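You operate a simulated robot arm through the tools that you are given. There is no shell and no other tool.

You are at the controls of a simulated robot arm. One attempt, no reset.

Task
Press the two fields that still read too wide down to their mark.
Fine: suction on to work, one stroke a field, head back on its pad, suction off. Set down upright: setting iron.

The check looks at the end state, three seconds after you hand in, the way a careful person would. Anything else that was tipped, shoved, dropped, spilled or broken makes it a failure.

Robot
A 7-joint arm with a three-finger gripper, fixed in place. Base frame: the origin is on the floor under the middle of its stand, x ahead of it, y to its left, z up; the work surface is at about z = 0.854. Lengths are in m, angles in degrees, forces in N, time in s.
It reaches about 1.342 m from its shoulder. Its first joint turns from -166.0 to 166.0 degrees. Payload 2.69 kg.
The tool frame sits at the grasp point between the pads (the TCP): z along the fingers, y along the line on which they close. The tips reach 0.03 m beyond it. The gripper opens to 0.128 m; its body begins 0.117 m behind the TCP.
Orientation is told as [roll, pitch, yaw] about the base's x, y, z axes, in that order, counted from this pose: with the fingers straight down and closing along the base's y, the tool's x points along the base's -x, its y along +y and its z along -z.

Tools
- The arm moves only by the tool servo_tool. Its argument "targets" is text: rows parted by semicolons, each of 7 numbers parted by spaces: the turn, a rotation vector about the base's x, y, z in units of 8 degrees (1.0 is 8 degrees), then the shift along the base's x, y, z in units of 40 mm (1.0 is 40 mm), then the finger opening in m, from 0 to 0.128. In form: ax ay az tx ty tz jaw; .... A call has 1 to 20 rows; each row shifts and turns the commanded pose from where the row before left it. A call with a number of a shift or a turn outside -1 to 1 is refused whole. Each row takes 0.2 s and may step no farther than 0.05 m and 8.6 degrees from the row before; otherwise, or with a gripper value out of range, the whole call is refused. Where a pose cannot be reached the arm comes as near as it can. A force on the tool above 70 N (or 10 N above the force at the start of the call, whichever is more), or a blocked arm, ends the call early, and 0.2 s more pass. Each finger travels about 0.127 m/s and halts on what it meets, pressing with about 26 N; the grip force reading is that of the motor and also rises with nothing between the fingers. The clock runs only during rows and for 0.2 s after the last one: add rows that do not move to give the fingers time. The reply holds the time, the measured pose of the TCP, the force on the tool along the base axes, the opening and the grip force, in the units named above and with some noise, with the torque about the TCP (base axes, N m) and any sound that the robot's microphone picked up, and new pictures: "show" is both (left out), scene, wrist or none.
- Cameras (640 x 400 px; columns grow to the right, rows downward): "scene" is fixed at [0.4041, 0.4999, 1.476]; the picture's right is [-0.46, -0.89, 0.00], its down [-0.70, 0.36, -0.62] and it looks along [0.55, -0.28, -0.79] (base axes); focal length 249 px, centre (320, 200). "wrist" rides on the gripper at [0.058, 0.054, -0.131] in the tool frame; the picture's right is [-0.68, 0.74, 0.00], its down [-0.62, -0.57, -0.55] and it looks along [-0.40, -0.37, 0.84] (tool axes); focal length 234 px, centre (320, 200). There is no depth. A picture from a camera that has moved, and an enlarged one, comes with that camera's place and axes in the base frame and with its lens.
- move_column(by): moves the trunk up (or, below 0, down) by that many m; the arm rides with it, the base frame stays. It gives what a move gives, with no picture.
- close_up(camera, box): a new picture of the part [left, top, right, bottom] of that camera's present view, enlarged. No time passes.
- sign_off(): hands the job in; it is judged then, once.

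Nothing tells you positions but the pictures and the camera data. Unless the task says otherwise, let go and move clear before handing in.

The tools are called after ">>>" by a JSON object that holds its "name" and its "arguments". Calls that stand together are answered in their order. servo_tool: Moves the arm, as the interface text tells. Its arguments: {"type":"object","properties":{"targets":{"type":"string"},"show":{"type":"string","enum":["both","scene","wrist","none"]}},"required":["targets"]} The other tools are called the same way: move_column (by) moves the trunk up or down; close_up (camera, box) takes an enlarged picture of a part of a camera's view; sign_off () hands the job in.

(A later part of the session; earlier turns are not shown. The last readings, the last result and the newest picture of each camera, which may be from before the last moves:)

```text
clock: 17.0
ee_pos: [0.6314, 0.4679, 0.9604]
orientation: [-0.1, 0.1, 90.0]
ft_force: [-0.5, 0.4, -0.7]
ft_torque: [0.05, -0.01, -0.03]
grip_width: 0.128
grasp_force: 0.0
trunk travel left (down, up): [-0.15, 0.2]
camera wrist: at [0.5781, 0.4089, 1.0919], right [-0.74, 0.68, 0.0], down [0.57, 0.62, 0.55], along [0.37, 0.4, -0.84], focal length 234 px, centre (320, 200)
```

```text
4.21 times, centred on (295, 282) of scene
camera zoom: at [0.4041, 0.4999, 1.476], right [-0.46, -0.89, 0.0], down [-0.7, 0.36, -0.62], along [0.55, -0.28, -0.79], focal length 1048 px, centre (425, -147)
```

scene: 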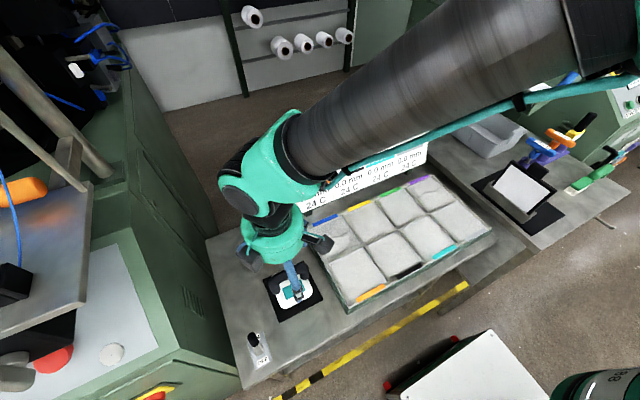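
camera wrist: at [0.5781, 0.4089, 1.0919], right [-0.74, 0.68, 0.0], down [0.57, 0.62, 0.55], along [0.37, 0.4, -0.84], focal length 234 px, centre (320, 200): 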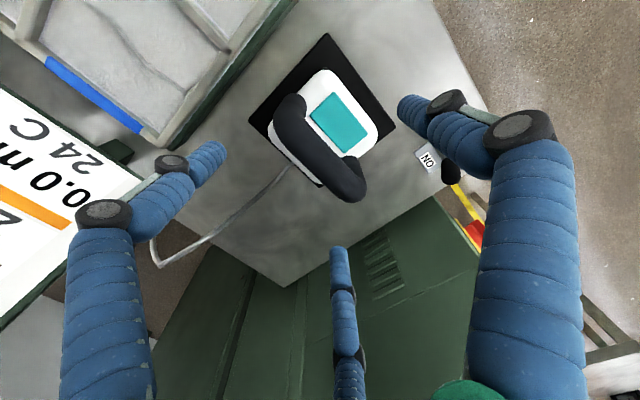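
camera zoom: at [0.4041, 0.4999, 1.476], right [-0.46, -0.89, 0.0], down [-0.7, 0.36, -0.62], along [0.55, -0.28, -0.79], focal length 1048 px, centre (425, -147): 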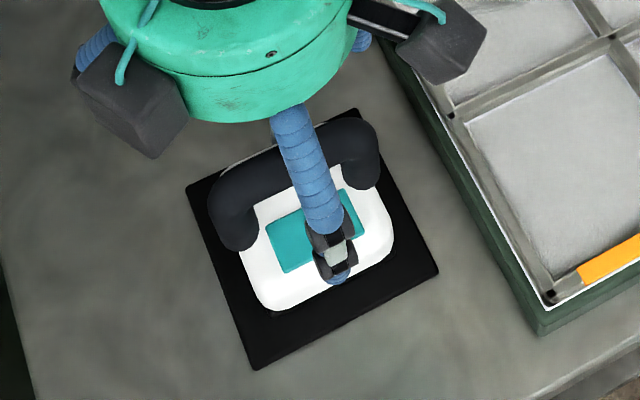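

The thumb and bar compared in both views put the bar mid about 4–6 mm toward -y and 4–7 mm toward the thumb, at z≈0.925. I'll nudge, lower to TCP z≈0.929, and close the fingers in steps.

>>> {"name": "servo_tool", "arguments": {"targets": "0 0 0 0.03 -0.1 -0.4 0.128;0 0 0 0.02 0 -0.38 0.128;0 0 0 0 0 0 0.09;0 0 0 0 0 0 0.07;0 0 0 0 0 0 0.06", "show": "both"}}

>>> {"name": "close_up", "arguments": {"camera": "wrist", "box": [220, 60, 420, 260]}}

>>> {"name": "close_up", "arguments": {"camera": "scene", "box": [240, 235, 350, 330]}}

```text
clock: 18.2
ee_pos: [0.6323, 0.4645, 0.9289]
orientation: [0.1, 0.0, 90.0]
ft_force: [-0.5, 0.2, -0.2]
ft_torque: [-0.02, 0.0, 0.01]
grip_width: 0.0601
grasp_force: 0.1
trunk travel left (down, up): [-0.15, 0.2]
camera wrist: at [0.579, 0.4044, 1.0609], right [-0.74, 0.68, 0.0], down [0.57, 0.62, 0.55], along [0.37, 0.4, -0.84], focal length 234 px, centre (320, 200)
```

scene: 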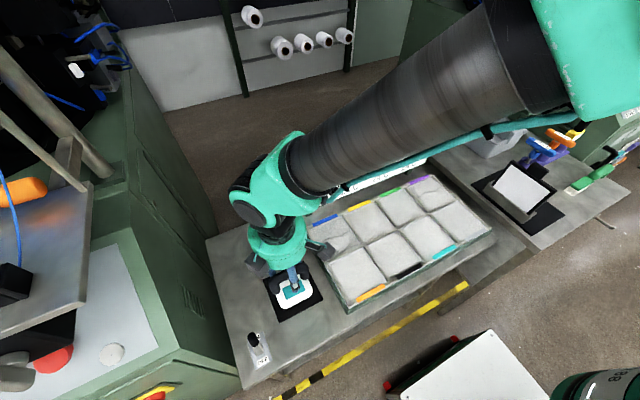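
wrist: 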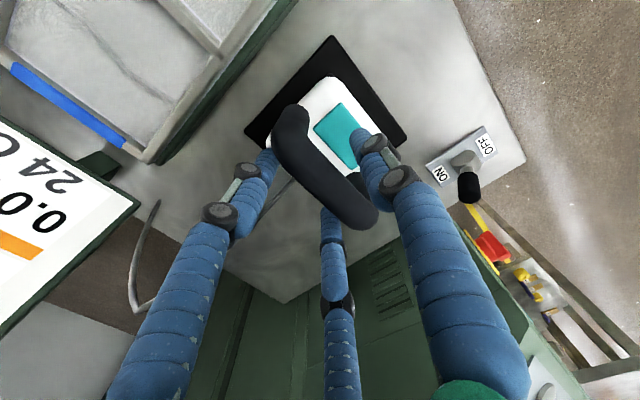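

```text
2.00 times, centred on (320, 160) of wrist
camera zoom: at [0.579, 0.4044, 1.0609], right [-0.74, 0.68, 0.0], down [0.57, 0.62, 0.55], along [0.37, 0.4, -0.84], focal length 468 px, centre (320, 280)
```

zoom: 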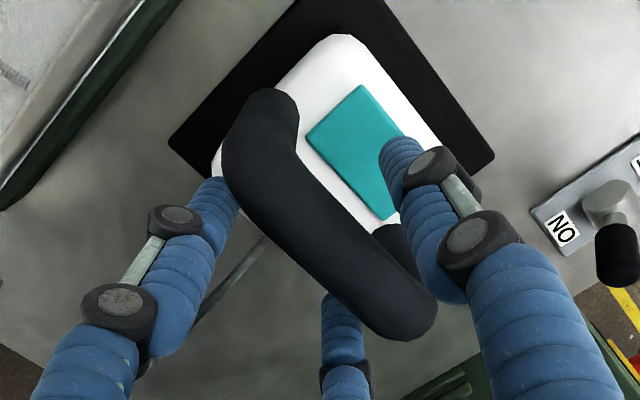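

```text
4.21 times, centred on (295, 282) of scene
camera zoom: at [0.4041, 0.4999, 1.476], right [-0.46, -0.89, 0.0], down [-0.7, 0.36, -0.62], along [0.55, -0.28, -0.79], focal length 1048 px, centre (425, -147)
```

zoom: 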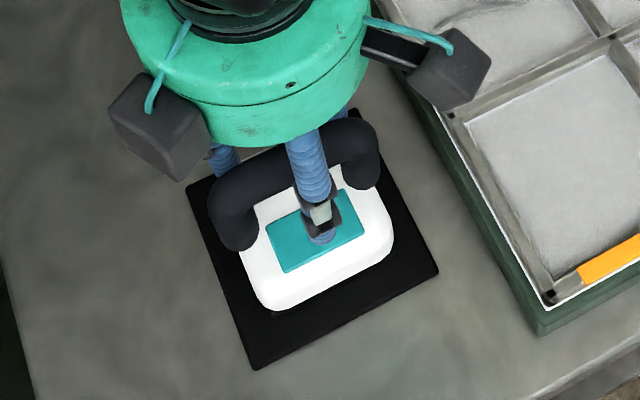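

No contact yet and the bar lies neatly between thumb and the two fingers. I keep closing in steps until the grip holds.

>>> {"name": "servo_tool", "arguments": {"targets": "0 0 0 0 0 0 0.05;0 0 0 0 0 0 0.044;0 0 0 0 0 0 0.038;0 0 0 0 0 0 0.034", "show": "both"}}

>>> {"name": "close_up", "arguments": {"camera": "wrist", "box": [220, 60, 420, 260]}}

>>> {"name": "close_up", "arguments": {"camera": "scene", "box": [240, 235, 350, 330]}}

```text
clock: 19.2
ee_pos: [0.6317, 0.4634, 0.9285]
orientation: [0.0, 0.0, 90.0]
ft_force: [-2.1, 0.1, 1.5]
ft_torque: [0.02, 0.03, -0.01]
grip_width: 0.0357
grasp_force: 1.4
trunk travel left (down, up): [-0.15, 0.2]
camera wrist: at [0.5788, 0.4045, 1.0609], right [-0.74, 0.68, 0.0], down [0.57, 0.62, 0.55], along [0.37, 0.4, -0.84], focal length 234 px, centre (320, 200)
```

scene: 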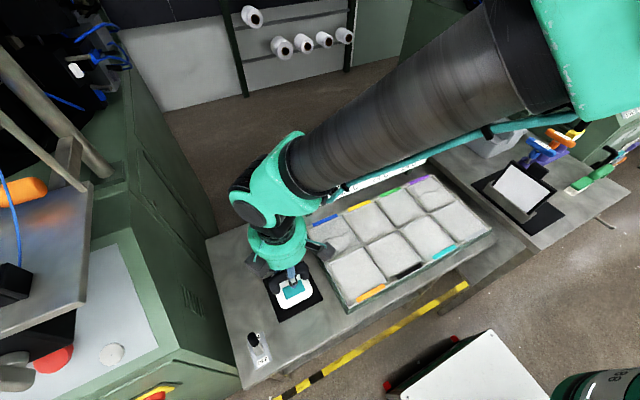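
wrist: 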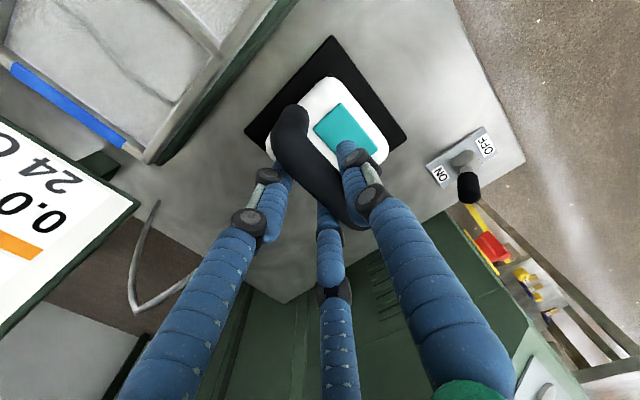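

```text
2.00 times, centred on (320, 160) of wrist
camera zoom: at [0.5788, 0.4045, 1.0609], right [-0.74, 0.68, 0.0], down [0.57, 0.62, 0.55], along [0.37, 0.4, -0.84], focal length 468 px, centre (320, 280)
```

zoom: 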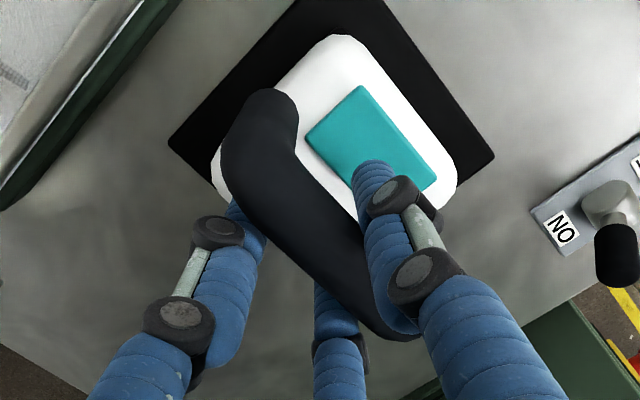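

```text
4.21 times, centred on (295, 282) of scene
camera zoom: at [0.4041, 0.4999, 1.476], right [-0.46, -0.89, 0.0], down [-0.7, 0.36, -0.62], along [0.55, -0.28, -0.79], focal length 1048 px, centre (425, -147)
```

zoom: 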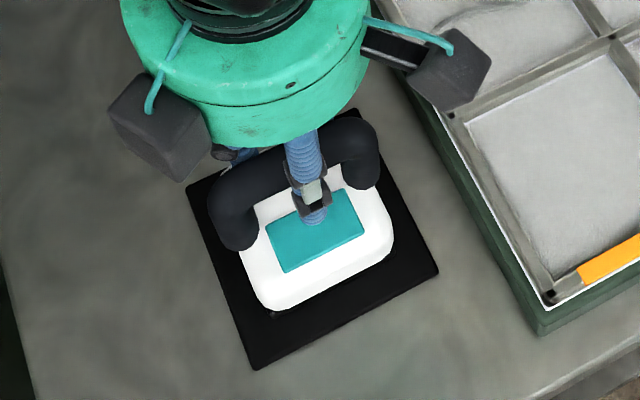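

Contact just began (about 2 N) at a 36 mm opening. I'll tighten fully to grip the handle.

>>> {"name": "servo_tool", "arguments": {"targets": "0 0 0 0 0 0 0.03;0 0 0 0 0 0 0.026;0 0 0 0 0 0 0.02;0 0 0 0 0 0 0.01;0 0 0 0 0 0 0;0 0 0 0 0 0 0", "show": "both"}}

>>> {"name": "close_up", "arguments": {"camera": "wrist", "box": [220, 60, 420, 260]}}

>>> {"name": "close_up", "arguments": {"camera": "scene", "box": [240, 235, 350, 330]}}

```text
clock: 20.6
ee_pos: [0.632, 0.4631, 0.93]
orientation: [0.1, 0.0, 90.0]
ft_force: [-3.0, 0.0, 2.1]
ft_torque: [0.0, -0.01, 0.02]
grip_width: 0.0333
grasp_force: 26.3
trunk travel left (down, up): [-0.15, 0.2]
camera wrist: at [0.5789, 0.4045, 1.061], right [-0.74, 0.68, 0.0], down [0.57, 0.62, 0.55], along [0.37, 0.4, -0.84], focal length 234 px, centre (320, 200)
```

scene: 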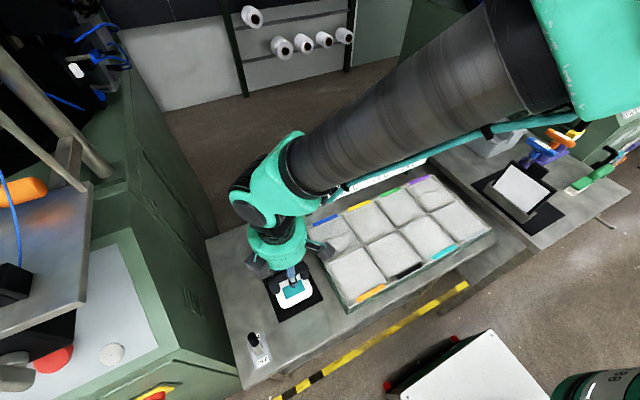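
wrist: 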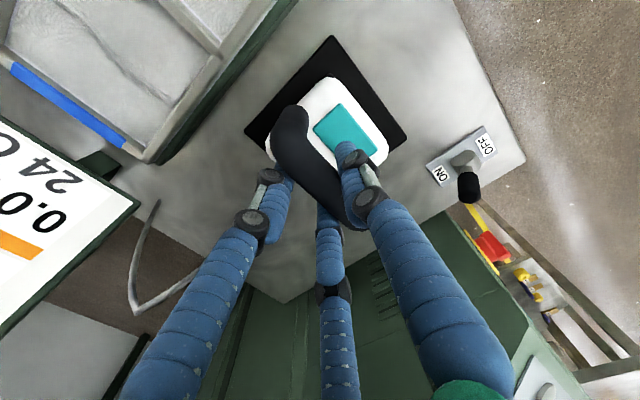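

```text
2.00 times, centred on (320, 160) of wrist
camera zoom: at [0.5789, 0.4045, 1.061], right [-0.74, 0.68, 0.0], down [0.57, 0.62, 0.55], along [0.37, 0.4, -0.84], focal length 468 px, centre (320, 280)
```

zoom: 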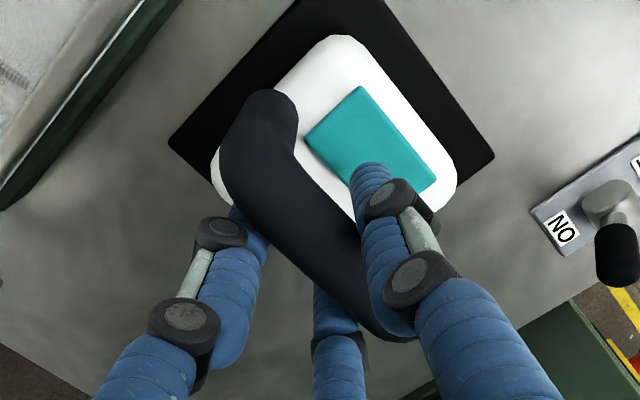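

```text
4.21 times, centred on (295, 282) of scene
camera zoom: at [0.4041, 0.4999, 1.476], right [-0.46, -0.89, 0.0], down [-0.7, 0.36, -0.62], along [0.55, -0.28, -0.79], focal length 1048 px, centre (425, -147)
```

zoom: 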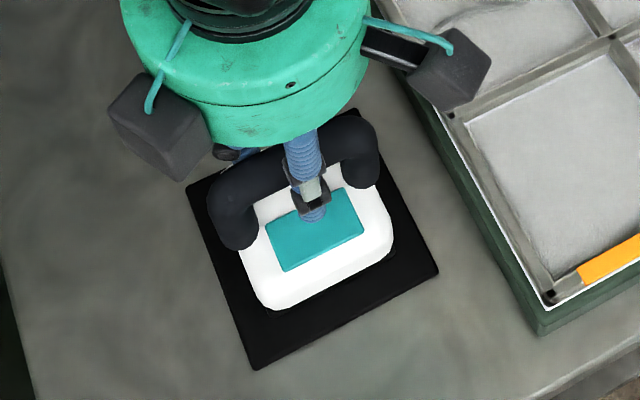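

The grip is solid at 33 mm and the iron hasn't moved. I note the return pose (TCP 0.632, 0.463, 0.93) and lift gently.

>>> {"name": "servo_tool", "arguments": {"targets": "0 0 0 0 0 0.2 0;0 0 0 0 0 0.3 0;0 0 0 0 0 0.5 0;0 0 0 0 0 0.5 0;0 0 0 0 0 0 0", "show": "both"}}

>>> {"name": "close_up", "arguments": {"camera": "wrist", "box": [220, 60, 420, 260]}}

>>> {"name": "close_up", "arguments": {"camera": "scene", "box": [240, 225, 350, 330]}}

```text
clock: 21.8
ee_pos: [0.6319, 0.4634, 0.989]
orientation: [-0.1, 0.1, 89.9]
ft_force: [-0.5, 0.6, 0.1]
ft_torque: [0.03, -0.03, -0.01]
grip_width: 0.0023
grasp_force: 25.9
trunk travel left (down, up): [-0.15, 0.2]
camera wrist: at [0.5786, 0.4042, 1.121], right [-0.74, 0.68, 0.0], down [0.57, 0.62, 0.55], along [0.37, 0.4, -0.84], focal length 234 px, centre (320, 200)
```

scene: 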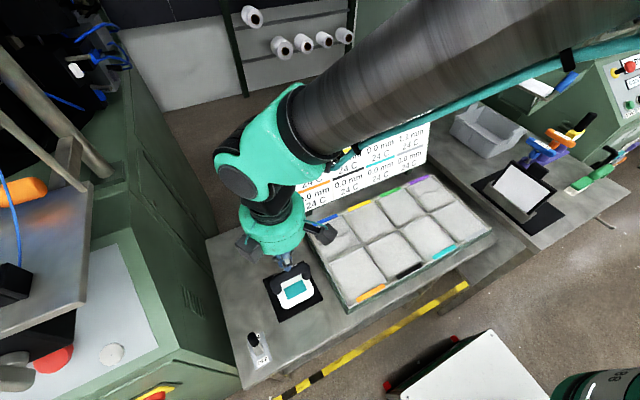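
wrist: 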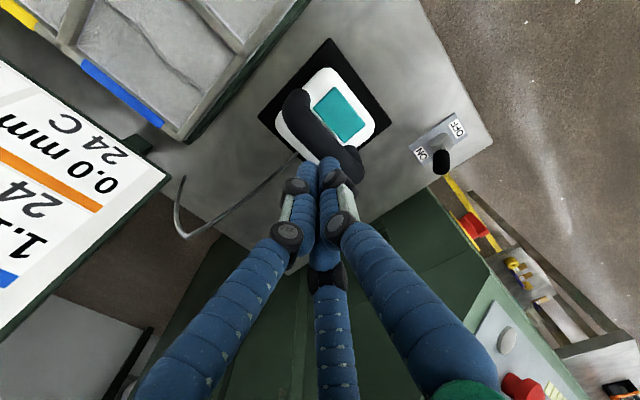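

```text
2.00 times, centred on (320, 160) of wrist
camera zoom: at [0.5786, 0.4042, 1.121], right [-0.74, 0.68, 0.0], down [0.57, 0.62, 0.55], along [0.37, 0.4, -0.84], focal length 468 px, centre (320, 280)
```

zoom: 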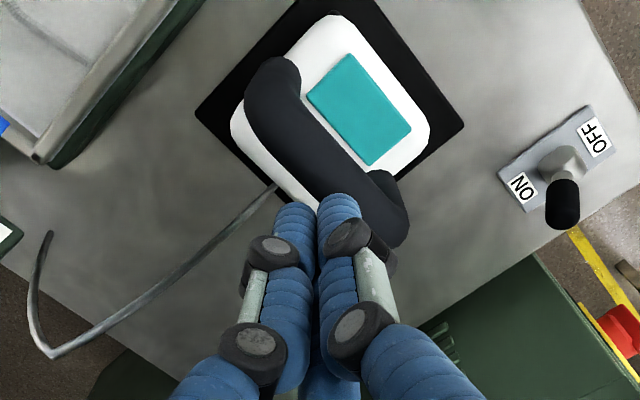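

```text
3.81 times, centred on (295, 278) of scene
camera zoom: at [0.4041, 0.4999, 1.476], right [-0.46, -0.89, 0.0], down [-0.7, 0.36, -0.62], along [0.55, -0.28, -0.79], focal length 948 px, centre (415, -95)
```

zoom: 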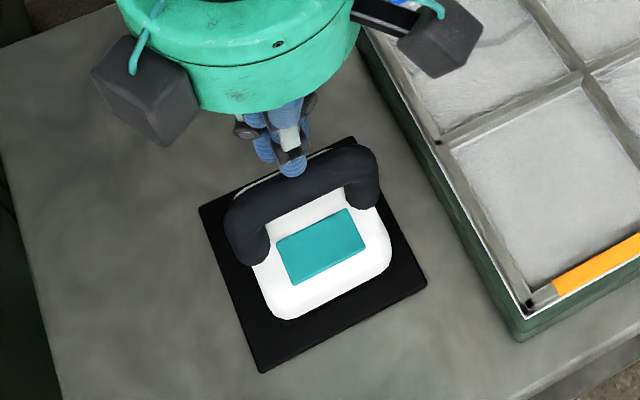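

The fingers slipped upward off the bar: I gripped only its upper half, so the bar sits lower than I took it. The iron hasn't moved. I'll touch the bar's top lightly with the closed tips to learn its true height.

>>> {"name": "servo_tool", "arguments": {"targets": "0 0 0 -0.12 0 0 0;0 0 0 0 0 -0.2 0;0 0 0 0 0 -0.2 0;0 0 0 0 0 -0.1 0", "show": "wrist"}}

>>> {"name": "close_up", "arguments": {"camera": "wrist", "box": [220, 60, 420, 260]}}

>>> {"name": "close_up", "arguments": {"camera": "scene", "box": [240, 225, 350, 330]}}

```text
clock: 22.8
ee_pos: [0.6277, 0.4636, 0.97]
orientation: [-0.1, 0.0, 90.0]
ft_force: [-0.2, -0.1, 0.4]
ft_torque: [-0.04, 0.0, 0.0]
grip_width: 0.0022
grasp_force: 26.8
trunk travel left (down, up): [-0.15, 0.2]
camera wrist: at [0.5741, 0.4046, 1.1014], right [-0.74, 0.68, 0.0], down [0.57, 0.62, 0.55], along [0.37, 0.4, -0.84], focal length 234 px, centre (320, 200)
```

wrist: 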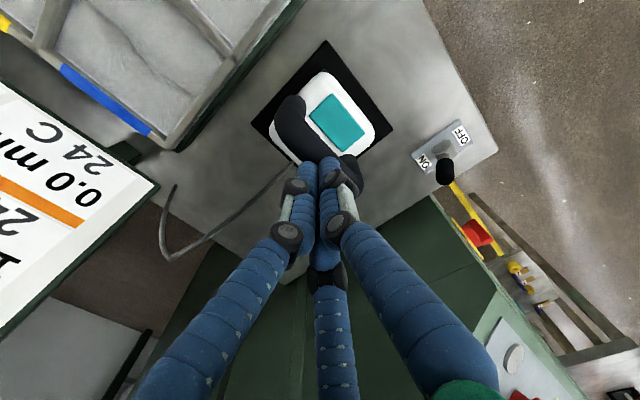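

```text
2.00 times, centred on (320, 160) of wrist
camera zoom: at [0.5741, 0.4046, 1.1014], right [-0.74, 0.68, 0.0], down [0.57, 0.62, 0.55], along [0.37, 0.4, -0.84], focal length 468 px, centre (320, 280)
```

zoom: 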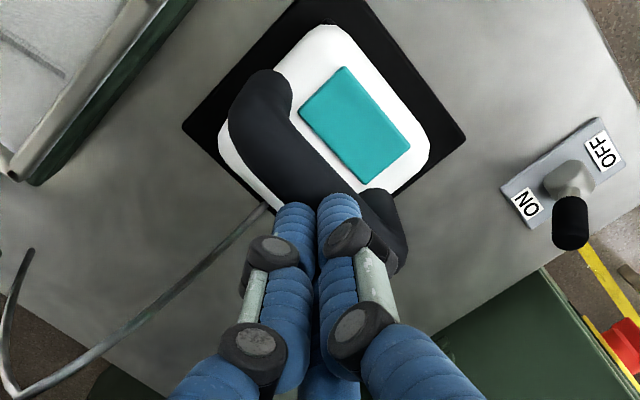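

```text
3.81 times, centred on (295, 278) of scene
camera zoom: at [0.4041, 0.4999, 1.476], right [-0.46, -0.89, 0.0], down [-0.7, 0.36, -0.62], along [0.55, -0.28, -0.79], focal length 948 px, centre (415, -95)
```

zoom: 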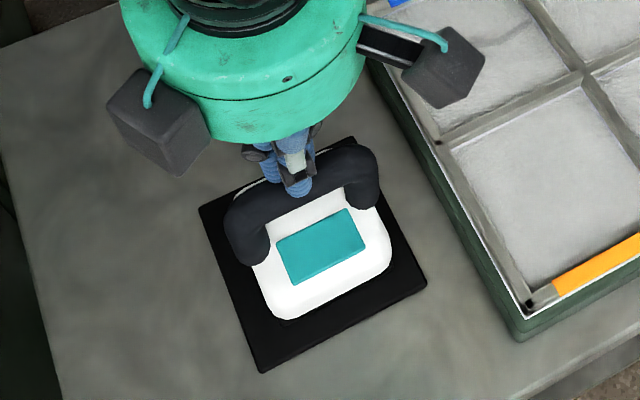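

>>> {"name": "servo_tool", "arguments": {"targets": "0 0 0 0 0 -0.1 0;0 0 0 0 0 -0.05 0", "show": "none"}}

```text
clock: 23.4
ee_pos: [0.6276, 0.4636, 0.9673]
orientation: [-0.2, -0.3, 90.1]
ft_force: [-10.3, -5.8, 32.7]
ft_torque: [-0.12, 0.39, 0.04]
grip_width: 0.006
grasp_force: 25.2
trunk travel left (down, up): [-0.15, 0.2]
```

The tips met the bar top at about z=0.939, so the bar centre is near 0.929. My earlier grip was right at its middle, but with too little finger below it. I'll back off, reopen and take a deeper grip (TCP z≈0.914) so the tips hook under the bar.

>>> {"name": "servo_tool", "arguments": {"targets": "0 0 0 0 0 0.4 0;0 0 0 0.11 0 0.2 0.06;0 0 0 0 0 0 0.1;0 0 0 0 0 0 0.128;0 0 0 0 0 0 0.128", "show": "none"}}

```text
clock: 24.6
ee_pos: [0.6309, 0.4629, 0.9868]
orientation: [0.0, 0.0, 90.0]
ft_force: [0.2, -0.3, -0.2]
ft_torque: [0.01, -0.02, 0.04]
grip_width: 0.1279
grasp_force: 0.1
trunk travel left (down, up): [-0.15, 0.2]
```

>>> {"name": "servo_tool", "arguments": {"targets": "0 0 0 0.02 0 -0.455 0.128;0 0 0 0 0 -0.455 0.128;0 0 0 0 0 -0.455 0.128;0 0 0 0 0 -0.455 0.128;0 0 0 0 0 0 0.1;0 0 0 0 0 0 0.08;0 0 0 0 0 0 0.06", "show": "both"}}

>>> {"name": "close_up", "arguments": {"camera": "wrist", "box": [220, 60, 420, 260]}}

>>> {"name": "close_up", "arguments": {"camera": "scene", "box": [240, 225, 350, 330]}}

```text
clock: 26.2
ee_pos: [0.6329, 0.4643, 0.9157]
orientation: [0.0, 0.0, 90.0]
ft_force: [-0.9, 0.5, 0.2]
ft_torque: [0.0, -0.04, 0.02]
grip_width: 0.0601
grasp_force: 0.0
trunk travel left (down, up): [-0.15, 0.2]
camera wrist: at [0.5785, 0.4045, 1.0472], right [-0.74, 0.68, 0.0], down [0.57, 0.62, 0.55], along [0.37, 0.4, -0.84], focal length 234 px, centre (320, 200)
```

scene: 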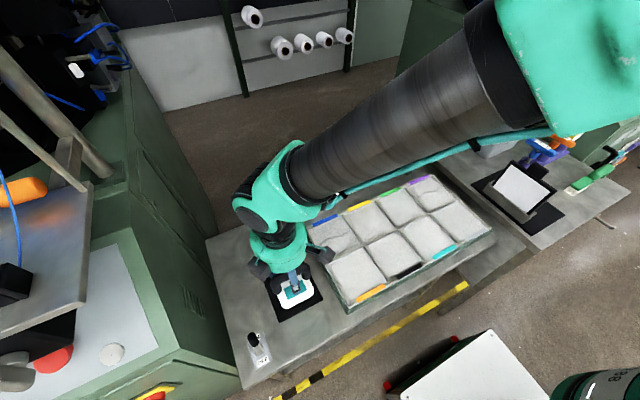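
wrist: 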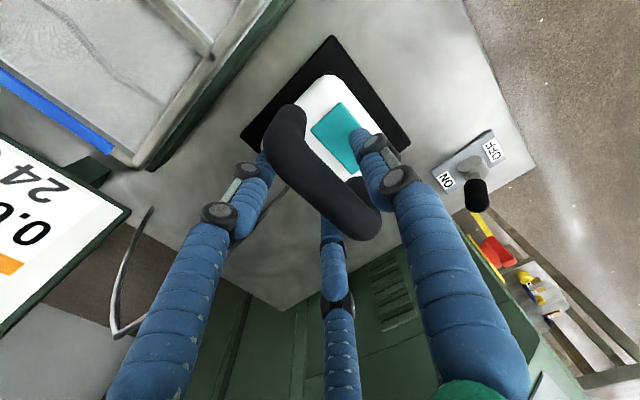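

```text
2.00 times, centred on (320, 160) of wrist
camera zoom: at [0.5785, 0.4045, 1.0472], right [-0.74, 0.68, 0.0], down [0.57, 0.62, 0.55], along [0.37, 0.4, -0.84], focal length 468 px, centre (320, 280)
```

zoom: 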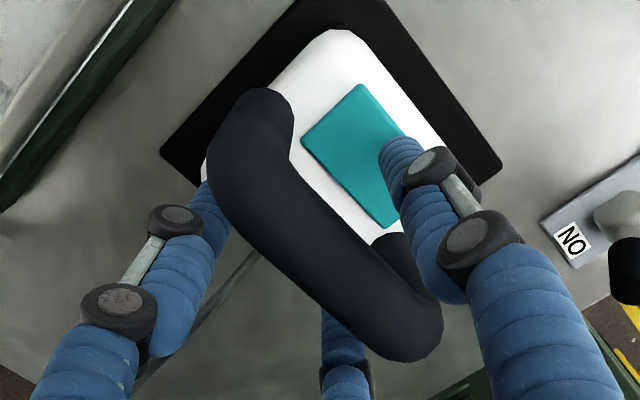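

```text
3.81 times, centred on (295, 278) of scene
camera zoom: at [0.4041, 0.4999, 1.476], right [-0.46, -0.89, 0.0], down [-0.7, 0.36, -0.62], along [0.55, -0.28, -0.79], focal length 948 px, centre (415, -95)
```

zoom: 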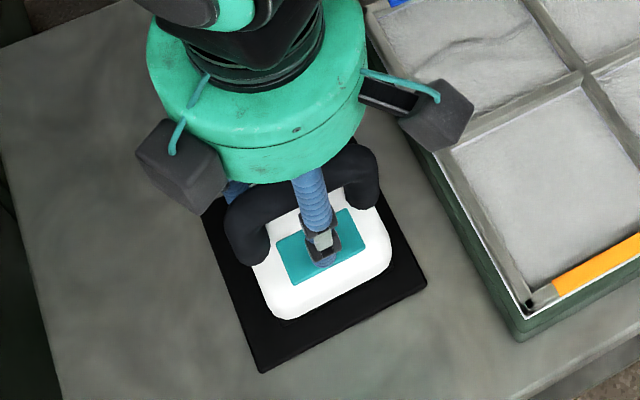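

Still clear of the body, with tips over the label edge. Now I'll close onto the bar at this deeper position.

>>> {"name": "servo_tool", "arguments": {"targets": "0 0 0 0 0 0 0.05;0 0 0 0 0 0 0.044;0 0 0 0 0 0 0.038;0 0 0 0 0 0 0.034;0 0 0 0 0 0 0.028;0 0 0 0 0 0 0.02;0 0 0 0 0 0 0;0 0 0 0 0 0 0;0 0 0 0 0 0 0", "show": "both"}}

>>> {"name": "close_up", "arguments": {"camera": "wrist", "box": [220, 60, 420, 260]}}

>>> {"name": "close_up", "arguments": {"camera": "scene", "box": [240, 225, 350, 330]}}

```text
clock: 28.2
ee_pos: [0.6318, 0.4625, 0.9158]
orientation: [0.0, 0.0, 90.0]
ft_force: [-1.8, -0.2, 4.1]
ft_torque: [0.08, -0.19, -0.07]
grip_width: 0.0319
grasp_force: 26.2
trunk travel left (down, up): [-0.15, 0.2]
camera wrist: at [0.5785, 0.4045, 1.0474], right [-0.74, 0.68, 0.0], down [0.57, 0.62, 0.55], along [0.37, 0.4, -0.84], focal length 234 px, centre (320, 200)
```

scene: 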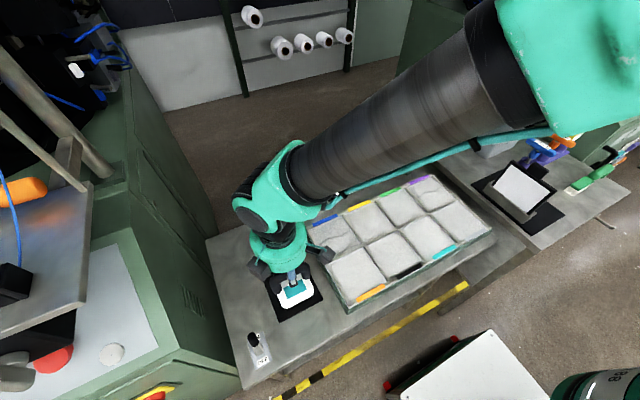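
wrist: 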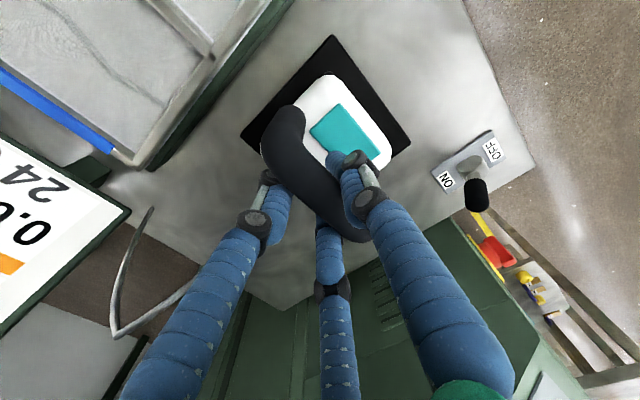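

```text
2.00 times, centred on (320, 160) of wrist
camera zoom: at [0.5785, 0.4045, 1.0474], right [-0.74, 0.68, 0.0], down [0.57, 0.62, 0.55], along [0.37, 0.4, -0.84], focal length 468 px, centre (320, 280)
```

zoom: 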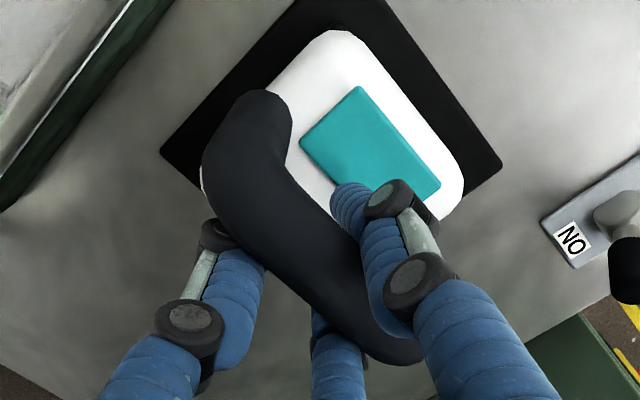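

```text
3.81 times, centred on (295, 278) of scene
camera zoom: at [0.4041, 0.4999, 1.476], right [-0.46, -0.89, 0.0], down [-0.7, 0.36, -0.62], along [0.55, -0.28, -0.79], focal length 948 px, centre (415, -95)
```

zoom: 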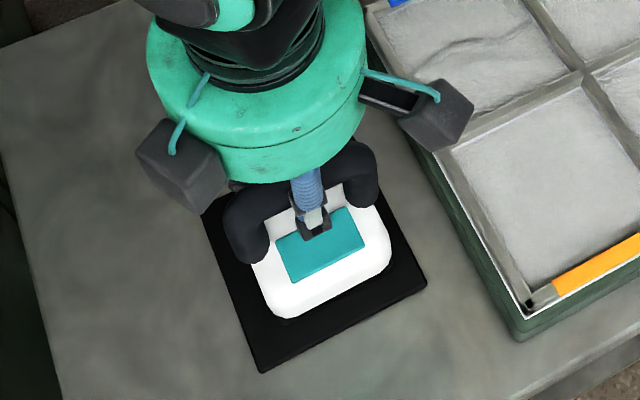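

Gripped at 32 mm with the tips now reaching under the bar. I'll lift a little and check that the iron comes along.

>>> {"name": "servo_tool", "arguments": {"targets": "0 0 0 0 0 0.05 0;0 0 0 0 0 0.1 0;0 0 0 0 0 0.1 0;0 0 0 0 0 0.1 0", "show": "scene"}}

>>> {"name": "close_up", "arguments": {"camera": "scene", "box": [240, 225, 350, 330]}}

>>> {"name": "close_up", "arguments": {"camera": "wrist", "box": [220, 60, 420, 260]}}

```text
clock: 29.2
ee_pos: [0.6339, 0.4628, 0.9297]
orientation: [0.0, 0.0, 90.1]
ft_force: [0.2, -0.5, -4.3]
ft_torque: [0.01, -0.03, 0.01]
grip_width: 0.032
grasp_force: 26.0
trunk travel left (down, up): [-0.15, 0.2]
```

scene: 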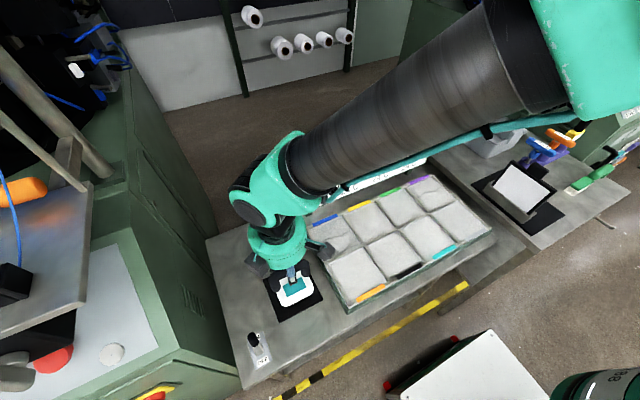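

```text
3.81 times, centred on (295, 278) of scene
camera zoom: at [0.4041, 0.4999, 1.476], right [-0.46, -0.89, 0.0], down [-0.7, 0.36, -0.62], along [0.55, -0.28, -0.79], focal length 948 px, centre (415, -95)
```

zoom: 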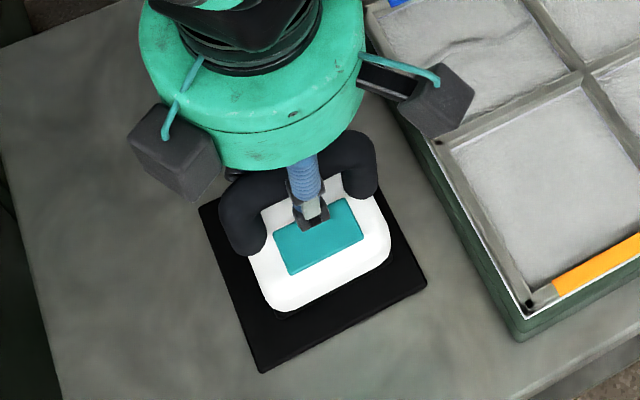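

```text
2.00 times, centred on (320, 160) of wrist
camera zoom: at [0.5793, 0.4044, 1.0609], right [-0.74, 0.68, 0.0], down [0.57, 0.62, 0.55], along [0.37, 0.4, -0.84], focal length 468 px, centre (320, 280)
```

zoom: 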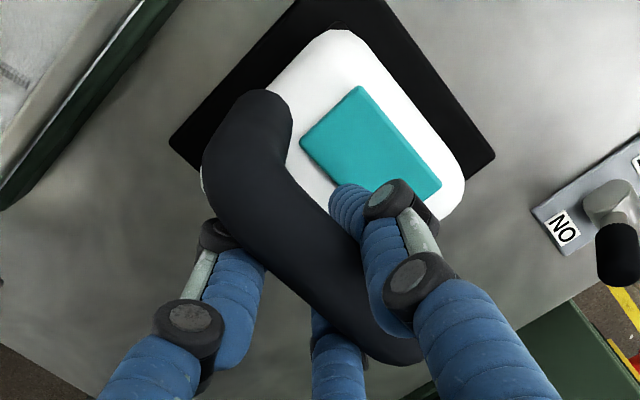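

The iron is lifting with the hand (about 4.4 N weight) and stays level. I'll raise it clear and carry it toward the blue field, hovering above it for alignment.

>>> {"name": "servo_tool", "arguments": {"targets": "0 0 0 0 0 0.4 0;0 0 0 0 0 0.6 0;0 0 0 0 0 0.8 0;0 0 0 0.2 -0.4 0 0;0 0 0 0.3 -0.7 0 0;0 0 0 0.35 -0.75 0 0;0 0 0 0.35 -0.75 0 0;0 0 0 0.35 -0.75 0 0;0 0 0 0.2 -0.4 0 0;0 0 0 0 0 0 0", "show": "both"}}

>>> {"name": "close_up", "arguments": {"camera": "scene", "box": [270, 130, 430, 290]}}

>>> {"name": "close_up", "arguments": {"camera": "wrist", "box": [200, 40, 440, 240]}}

```text
clock: 31.4
ee_pos: [0.7034, 0.3123, 1.0011]
orientation: [0.0, 0.0, 90.0]
ft_force: [-0.3, 0.4, -3.3]
ft_torque: [-0.02, -0.01, 0.0]
grip_width: 0.0324
grasp_force: 26.1
trunk travel left (down, up): [-0.15, 0.2]
camera wrist: at [0.6496, 0.2541, 1.133], right [-0.74, 0.68, 0.0], down [0.57, 0.62, 0.55], along [0.37, 0.4, -0.84], focal length 234 px, centre (320, 200)
```

scene: 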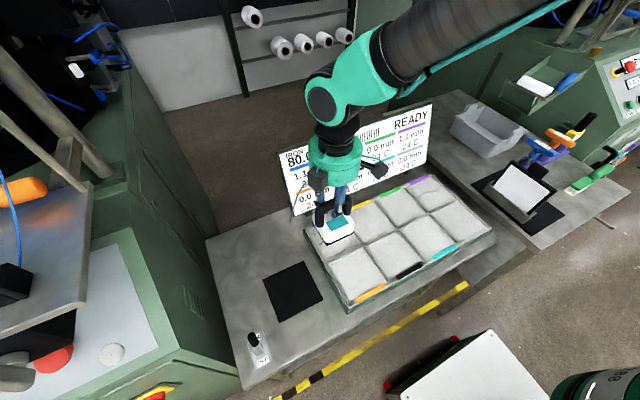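
wrist: 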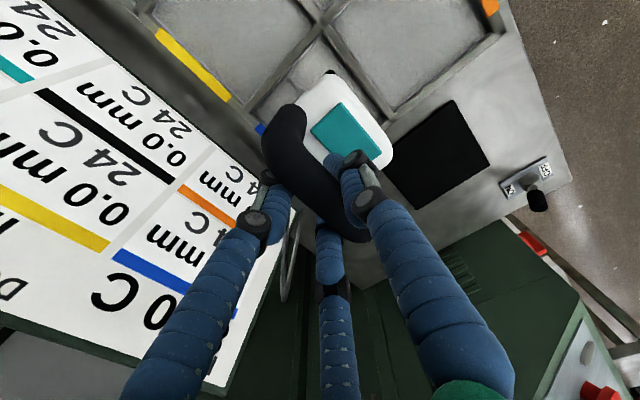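

```text
2.50 times, centred on (350, 210) of scene
camera zoom: at [0.4041, 0.4999, 1.476], right [-0.46, -0.89, 0.0], down [-0.7, 0.36, -0.62], along [0.55, -0.28, -0.79], focal length 622 px, centre (245, 175)
```

zoom: 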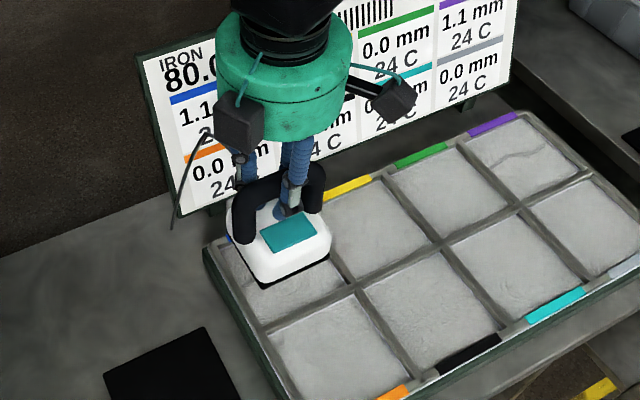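

```text
2.00 times, centred on (320, 140) of wrist
camera zoom: at [0.6496, 0.2541, 1.133], right [-0.74, 0.68, 0.0], down [0.57, 0.62, 0.55], along [0.37, 0.4, -0.84], focal length 468 px, centre (320, 320)
```

zoom: 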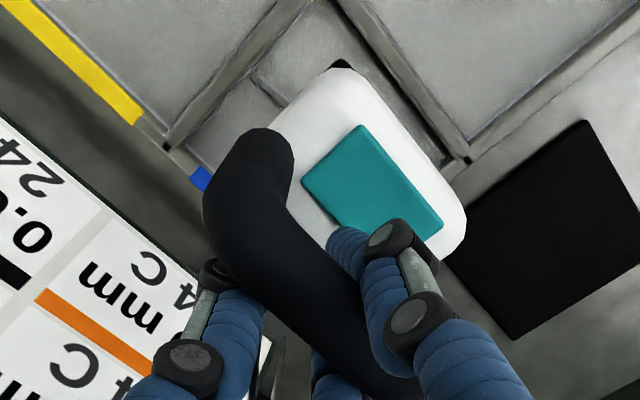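

The iron hovers over the blue field, level, pad empty behind it, and the cord follows freely. I'll shift about 3 mm in +x and 6 mm in -y, and lower to a close hover to check centring.

>>> {"name": "servo_tool", "arguments": {"targets": "0 0 0 0.08 -0.16 -0.3 0;0 0 0 0 0 -0.4 0;0 0 0 0 0 -0.2 0;0 0 0 0 0 0 0", "show": "both"}}

>>> {"name": "close_up", "arguments": {"camera": "scene", "box": [290, 170, 400, 280]}}

>>> {"name": "close_up", "arguments": {"camera": "wrist", "box": [200, 20, 440, 220]}}

```text
clock: 32.4
ee_pos: [0.7056, 0.3069, 0.9652]
orientation: [-0.1, 0.1, 90.1]
ft_force: [-1.1, 0.3, -4.5]
ft_torque: [-0.03, -0.06, -0.03]
grip_width: 0.0323
grasp_force: 26.2
trunk travel left (down, up): [-0.15, 0.2]
camera wrist: at [0.6532, 0.2484, 1.0971], right [-0.74, 0.68, 0.0], down [0.57, 0.62, 0.55], along [0.37, 0.4, -0.84], focal length 234 px, centre (320, 200)
```

scene: 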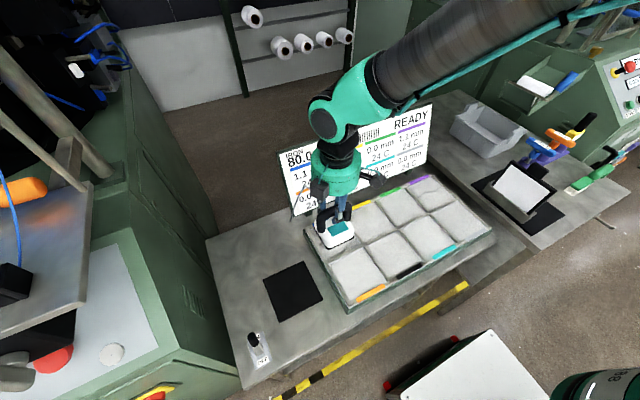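
wrist: 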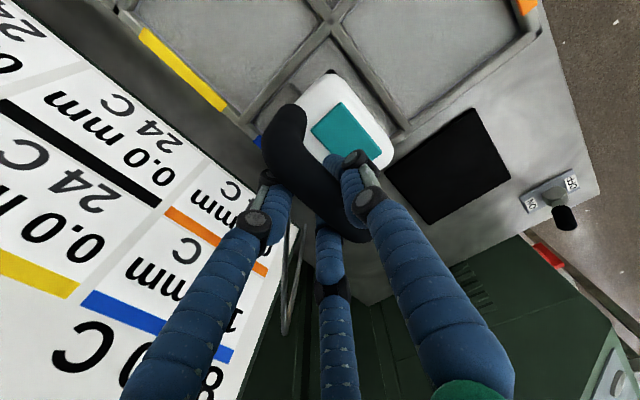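

```text
3.64 times, centred on (345, 225) of scene
camera zoom: at [0.4041, 0.4999, 1.476], right [-0.46, -0.89, 0.0], down [-0.7, 0.36, -0.62], along [0.55, -0.28, -0.79], focal length 905 px, centre (229, 109)
```

zoom: 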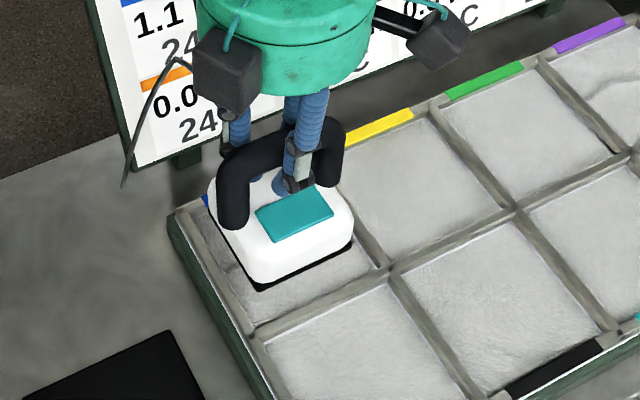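

```text
2.00 times, centred on (320, 120) of wrist
camera zoom: at [0.6532, 0.2484, 1.0971], right [-0.74, 0.68, 0.0], down [0.57, 0.62, 0.55], along [0.37, 0.4, -0.84], focal length 468 px, centre (320, 360)
```

zoom: 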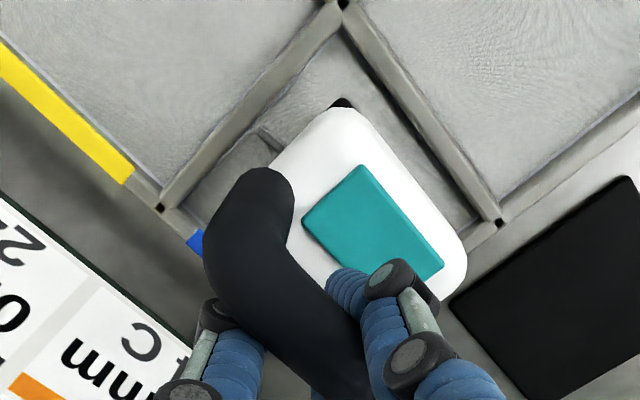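

The iron is centred within a couple of millimetres in the blue cell (about 14 mm margin on the sides). I'll lower toward the surface and watch force and display closely.

>>> {"name": "servo_tool", "arguments": {"targets": "0 0 0 -0.03 0 -0.2 0;0 0 0 0 0 -0.2 0;0 0 0 0 0 -0.1 0", "show": "scene"}}

>>> {"name": "close_up", "arguments": {"camera": "scene", "box": [270, 90, 450, 250]}}

>>> {"name": "close_up", "arguments": {"camera": "wrist", "box": [0, 40, 400, 400]}}

```text
clock: 33.2
ee_pos: [0.7039, 0.3079, 0.9458]
orientation: [-0.1, -0.1, 90.0]
ft_force: [-0.1, -0.1, -4.2]
ft_torque: [0.02, -0.04, -0.01]
grip_width: 0.0322
grasp_force: 26.3
trunk travel left (down, up): [-0.15, 0.2]
```

scene: 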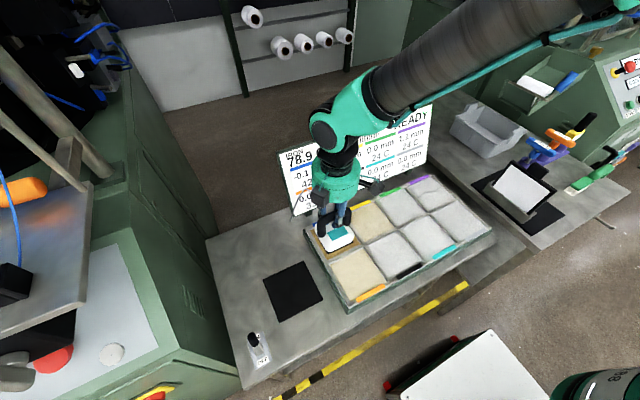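

```text
2.50 times, centred on (360, 170) of scene
camera zoom: at [0.4041, 0.4999, 1.476], right [-0.46, -0.89, 0.0], down [-0.7, 0.36, -0.62], along [0.55, -0.28, -0.79], focal length 622 px, centre (220, 275)
```

zoom: 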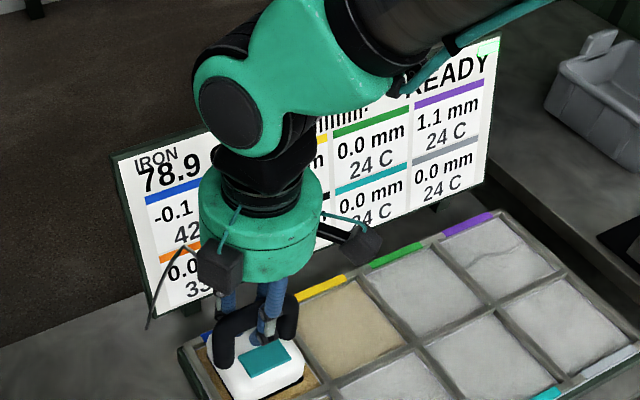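

```text
1.11 times, centred on (200, 220) of wrist
camera zoom: at [0.6517, 0.2481, 1.0769], right [-0.74, 0.68, 0.0], down [0.57, 0.62, 0.55], along [0.37, 0.4, -0.84], focal length 260 px, centre (453, 178)
```

zoom: 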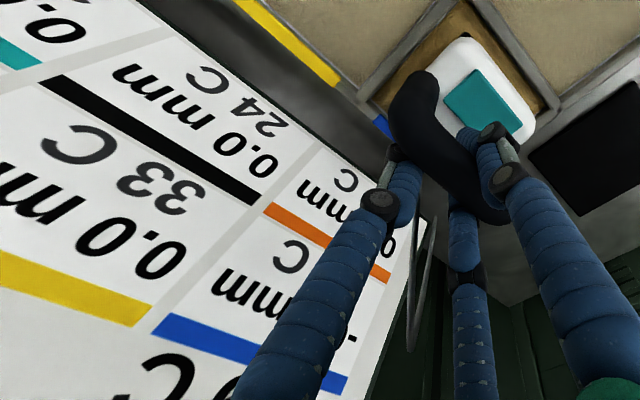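

The blue field already responded (about -0.1 mm, 42 °C, neighbours warming), so its stroke is done. I'm lifting away at once.

>>> {"name": "servo_tool", "arguments": {"targets": "0 0 0 0 0 0.8 0;0 0 0 0 0 0.8 0;0 0 0 0 0 0.4 0", "show": "scene"}}

>>> {"name": "close_up", "arguments": {"camera": "scene", "box": [270, 90, 450, 250]}}

>>> {"name": "close_up", "arguments": {"camera": "wrist", "box": [0, 0, 400, 400]}}

```text
clock: 34.0
ee_pos: [0.7035, 0.3064, 1.0253]
orientation: [-0.1, 0.1, 90.0]
ft_force: [0.3, -0.1, -4.8]
ft_torque: [0.01, -0.03, 0.01]
grip_width: 0.0324
grasp_force: 26.0
trunk travel left (down, up): [-0.15, 0.2]
```

scene: 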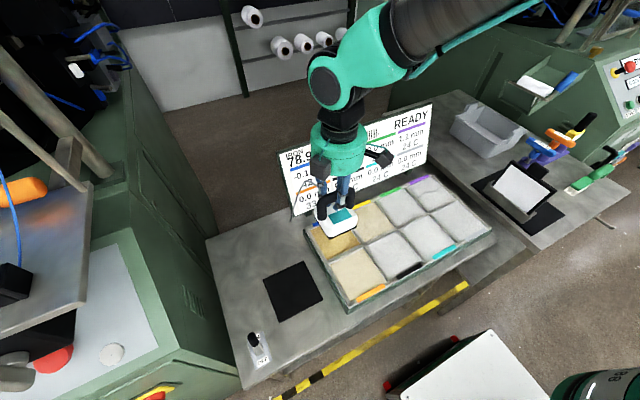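

```text
2.50 times, centred on (360, 170) of scene
camera zoom: at [0.4041, 0.4999, 1.476], right [-0.46, -0.89, 0.0], down [-0.7, 0.36, -0.62], along [0.55, -0.28, -0.79], focal length 622 px, centre (220, 275)
```

zoom: 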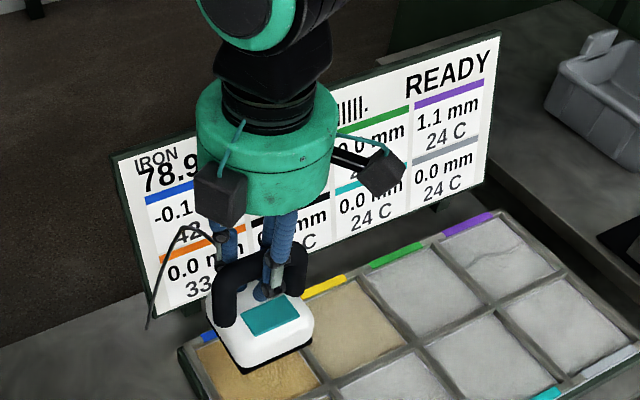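

```text
1.00 times, centred on (200, 200) of wrist (not enlarged: the box is as wide or as high as the picture)
camera zoom: at [0.6508, 0.2481, 1.157], right [-0.74, 0.68, 0.0], down [0.57, 0.62, 0.55], along [0.37, 0.4, -0.84], focal length 234 px, centre (440, 200)
```

zoom: 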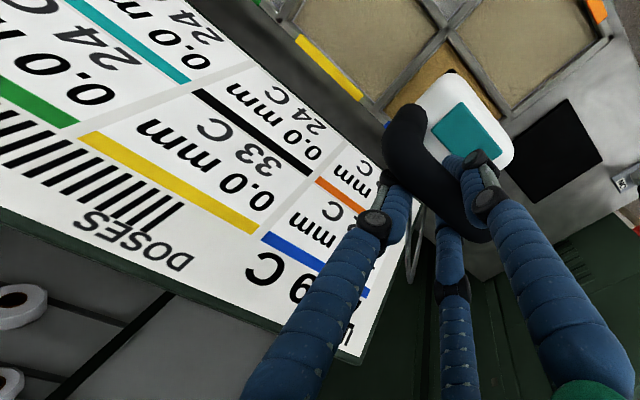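

Blue now reads -0.1 mm at 42 °C and holds steady after lifting; the stroke used one dose. Next I carry the iron at this height to the purple field, stopping halfway to check the cord.

>>> {"name": "servo_tool", "arguments": {"targets": "0 0 0 0 -0.6 0 0;0 0 0 0 -0.9 0 0;0 0 0 0 -0.9 0 0;0 0 0 0 -0.9 0 0;0 0 0 0 -0.6 0 0;0 0 0 0 0 0 0", "show": "both"}}

>>> {"name": "close_up", "arguments": {"camera": "scene", "box": [270, 90, 450, 250]}}

```text
clock: 35.4
ee_pos: [0.7055, 0.1494, 1.025]
orientation: [0.0, 0.1, 90.0]
ft_force: [0.6, -0.4, -4.0]
ft_torque: [0.02, -0.03, 0.03]
grip_width: 0.0327
grasp_force: 25.9
trunk travel left (down, up): [-0.15, 0.2]
camera wrist: at [0.6513, 0.0913, 1.1574], right [-0.74, 0.68, 0.0], down [0.57, 0.62, 0.55], along [0.37, 0.4, -0.84], focal length 234 px, centre (320, 200)
```

scene: 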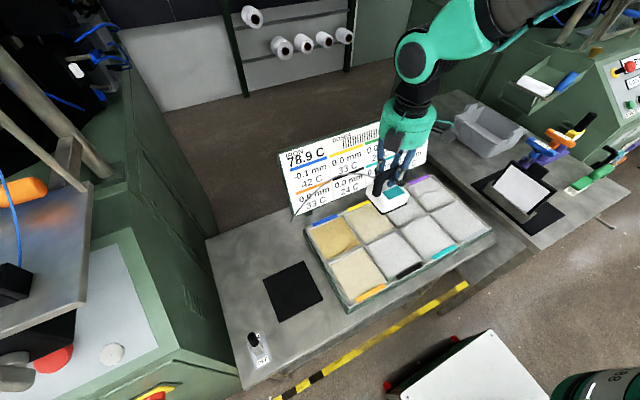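
wrist: 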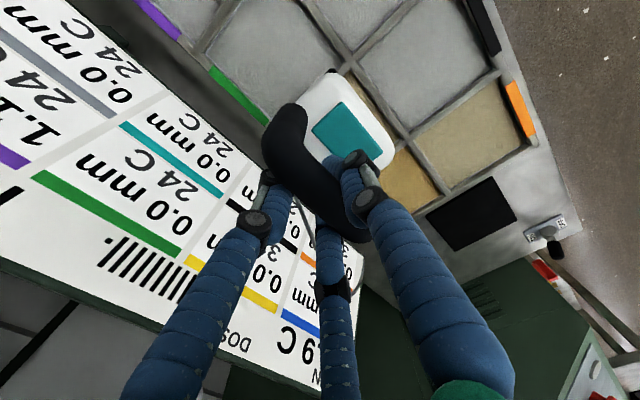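

```text
2.50 times, centred on (360, 170) of scene
camera zoom: at [0.4041, 0.4999, 1.476], right [-0.46, -0.89, 0.0], down [-0.7, 0.36, -0.62], along [0.55, -0.28, -0.79], focal length 622 px, centre (220, 275)
```

zoom: 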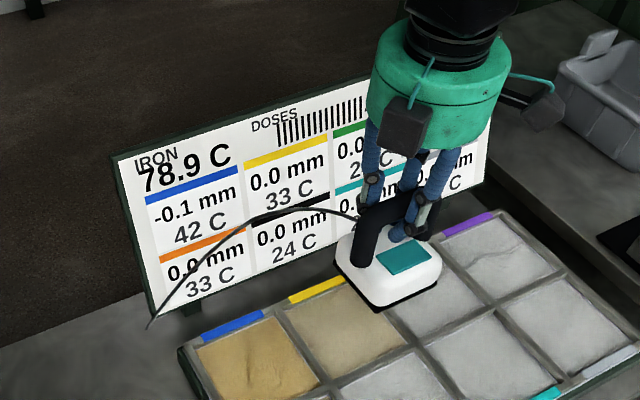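

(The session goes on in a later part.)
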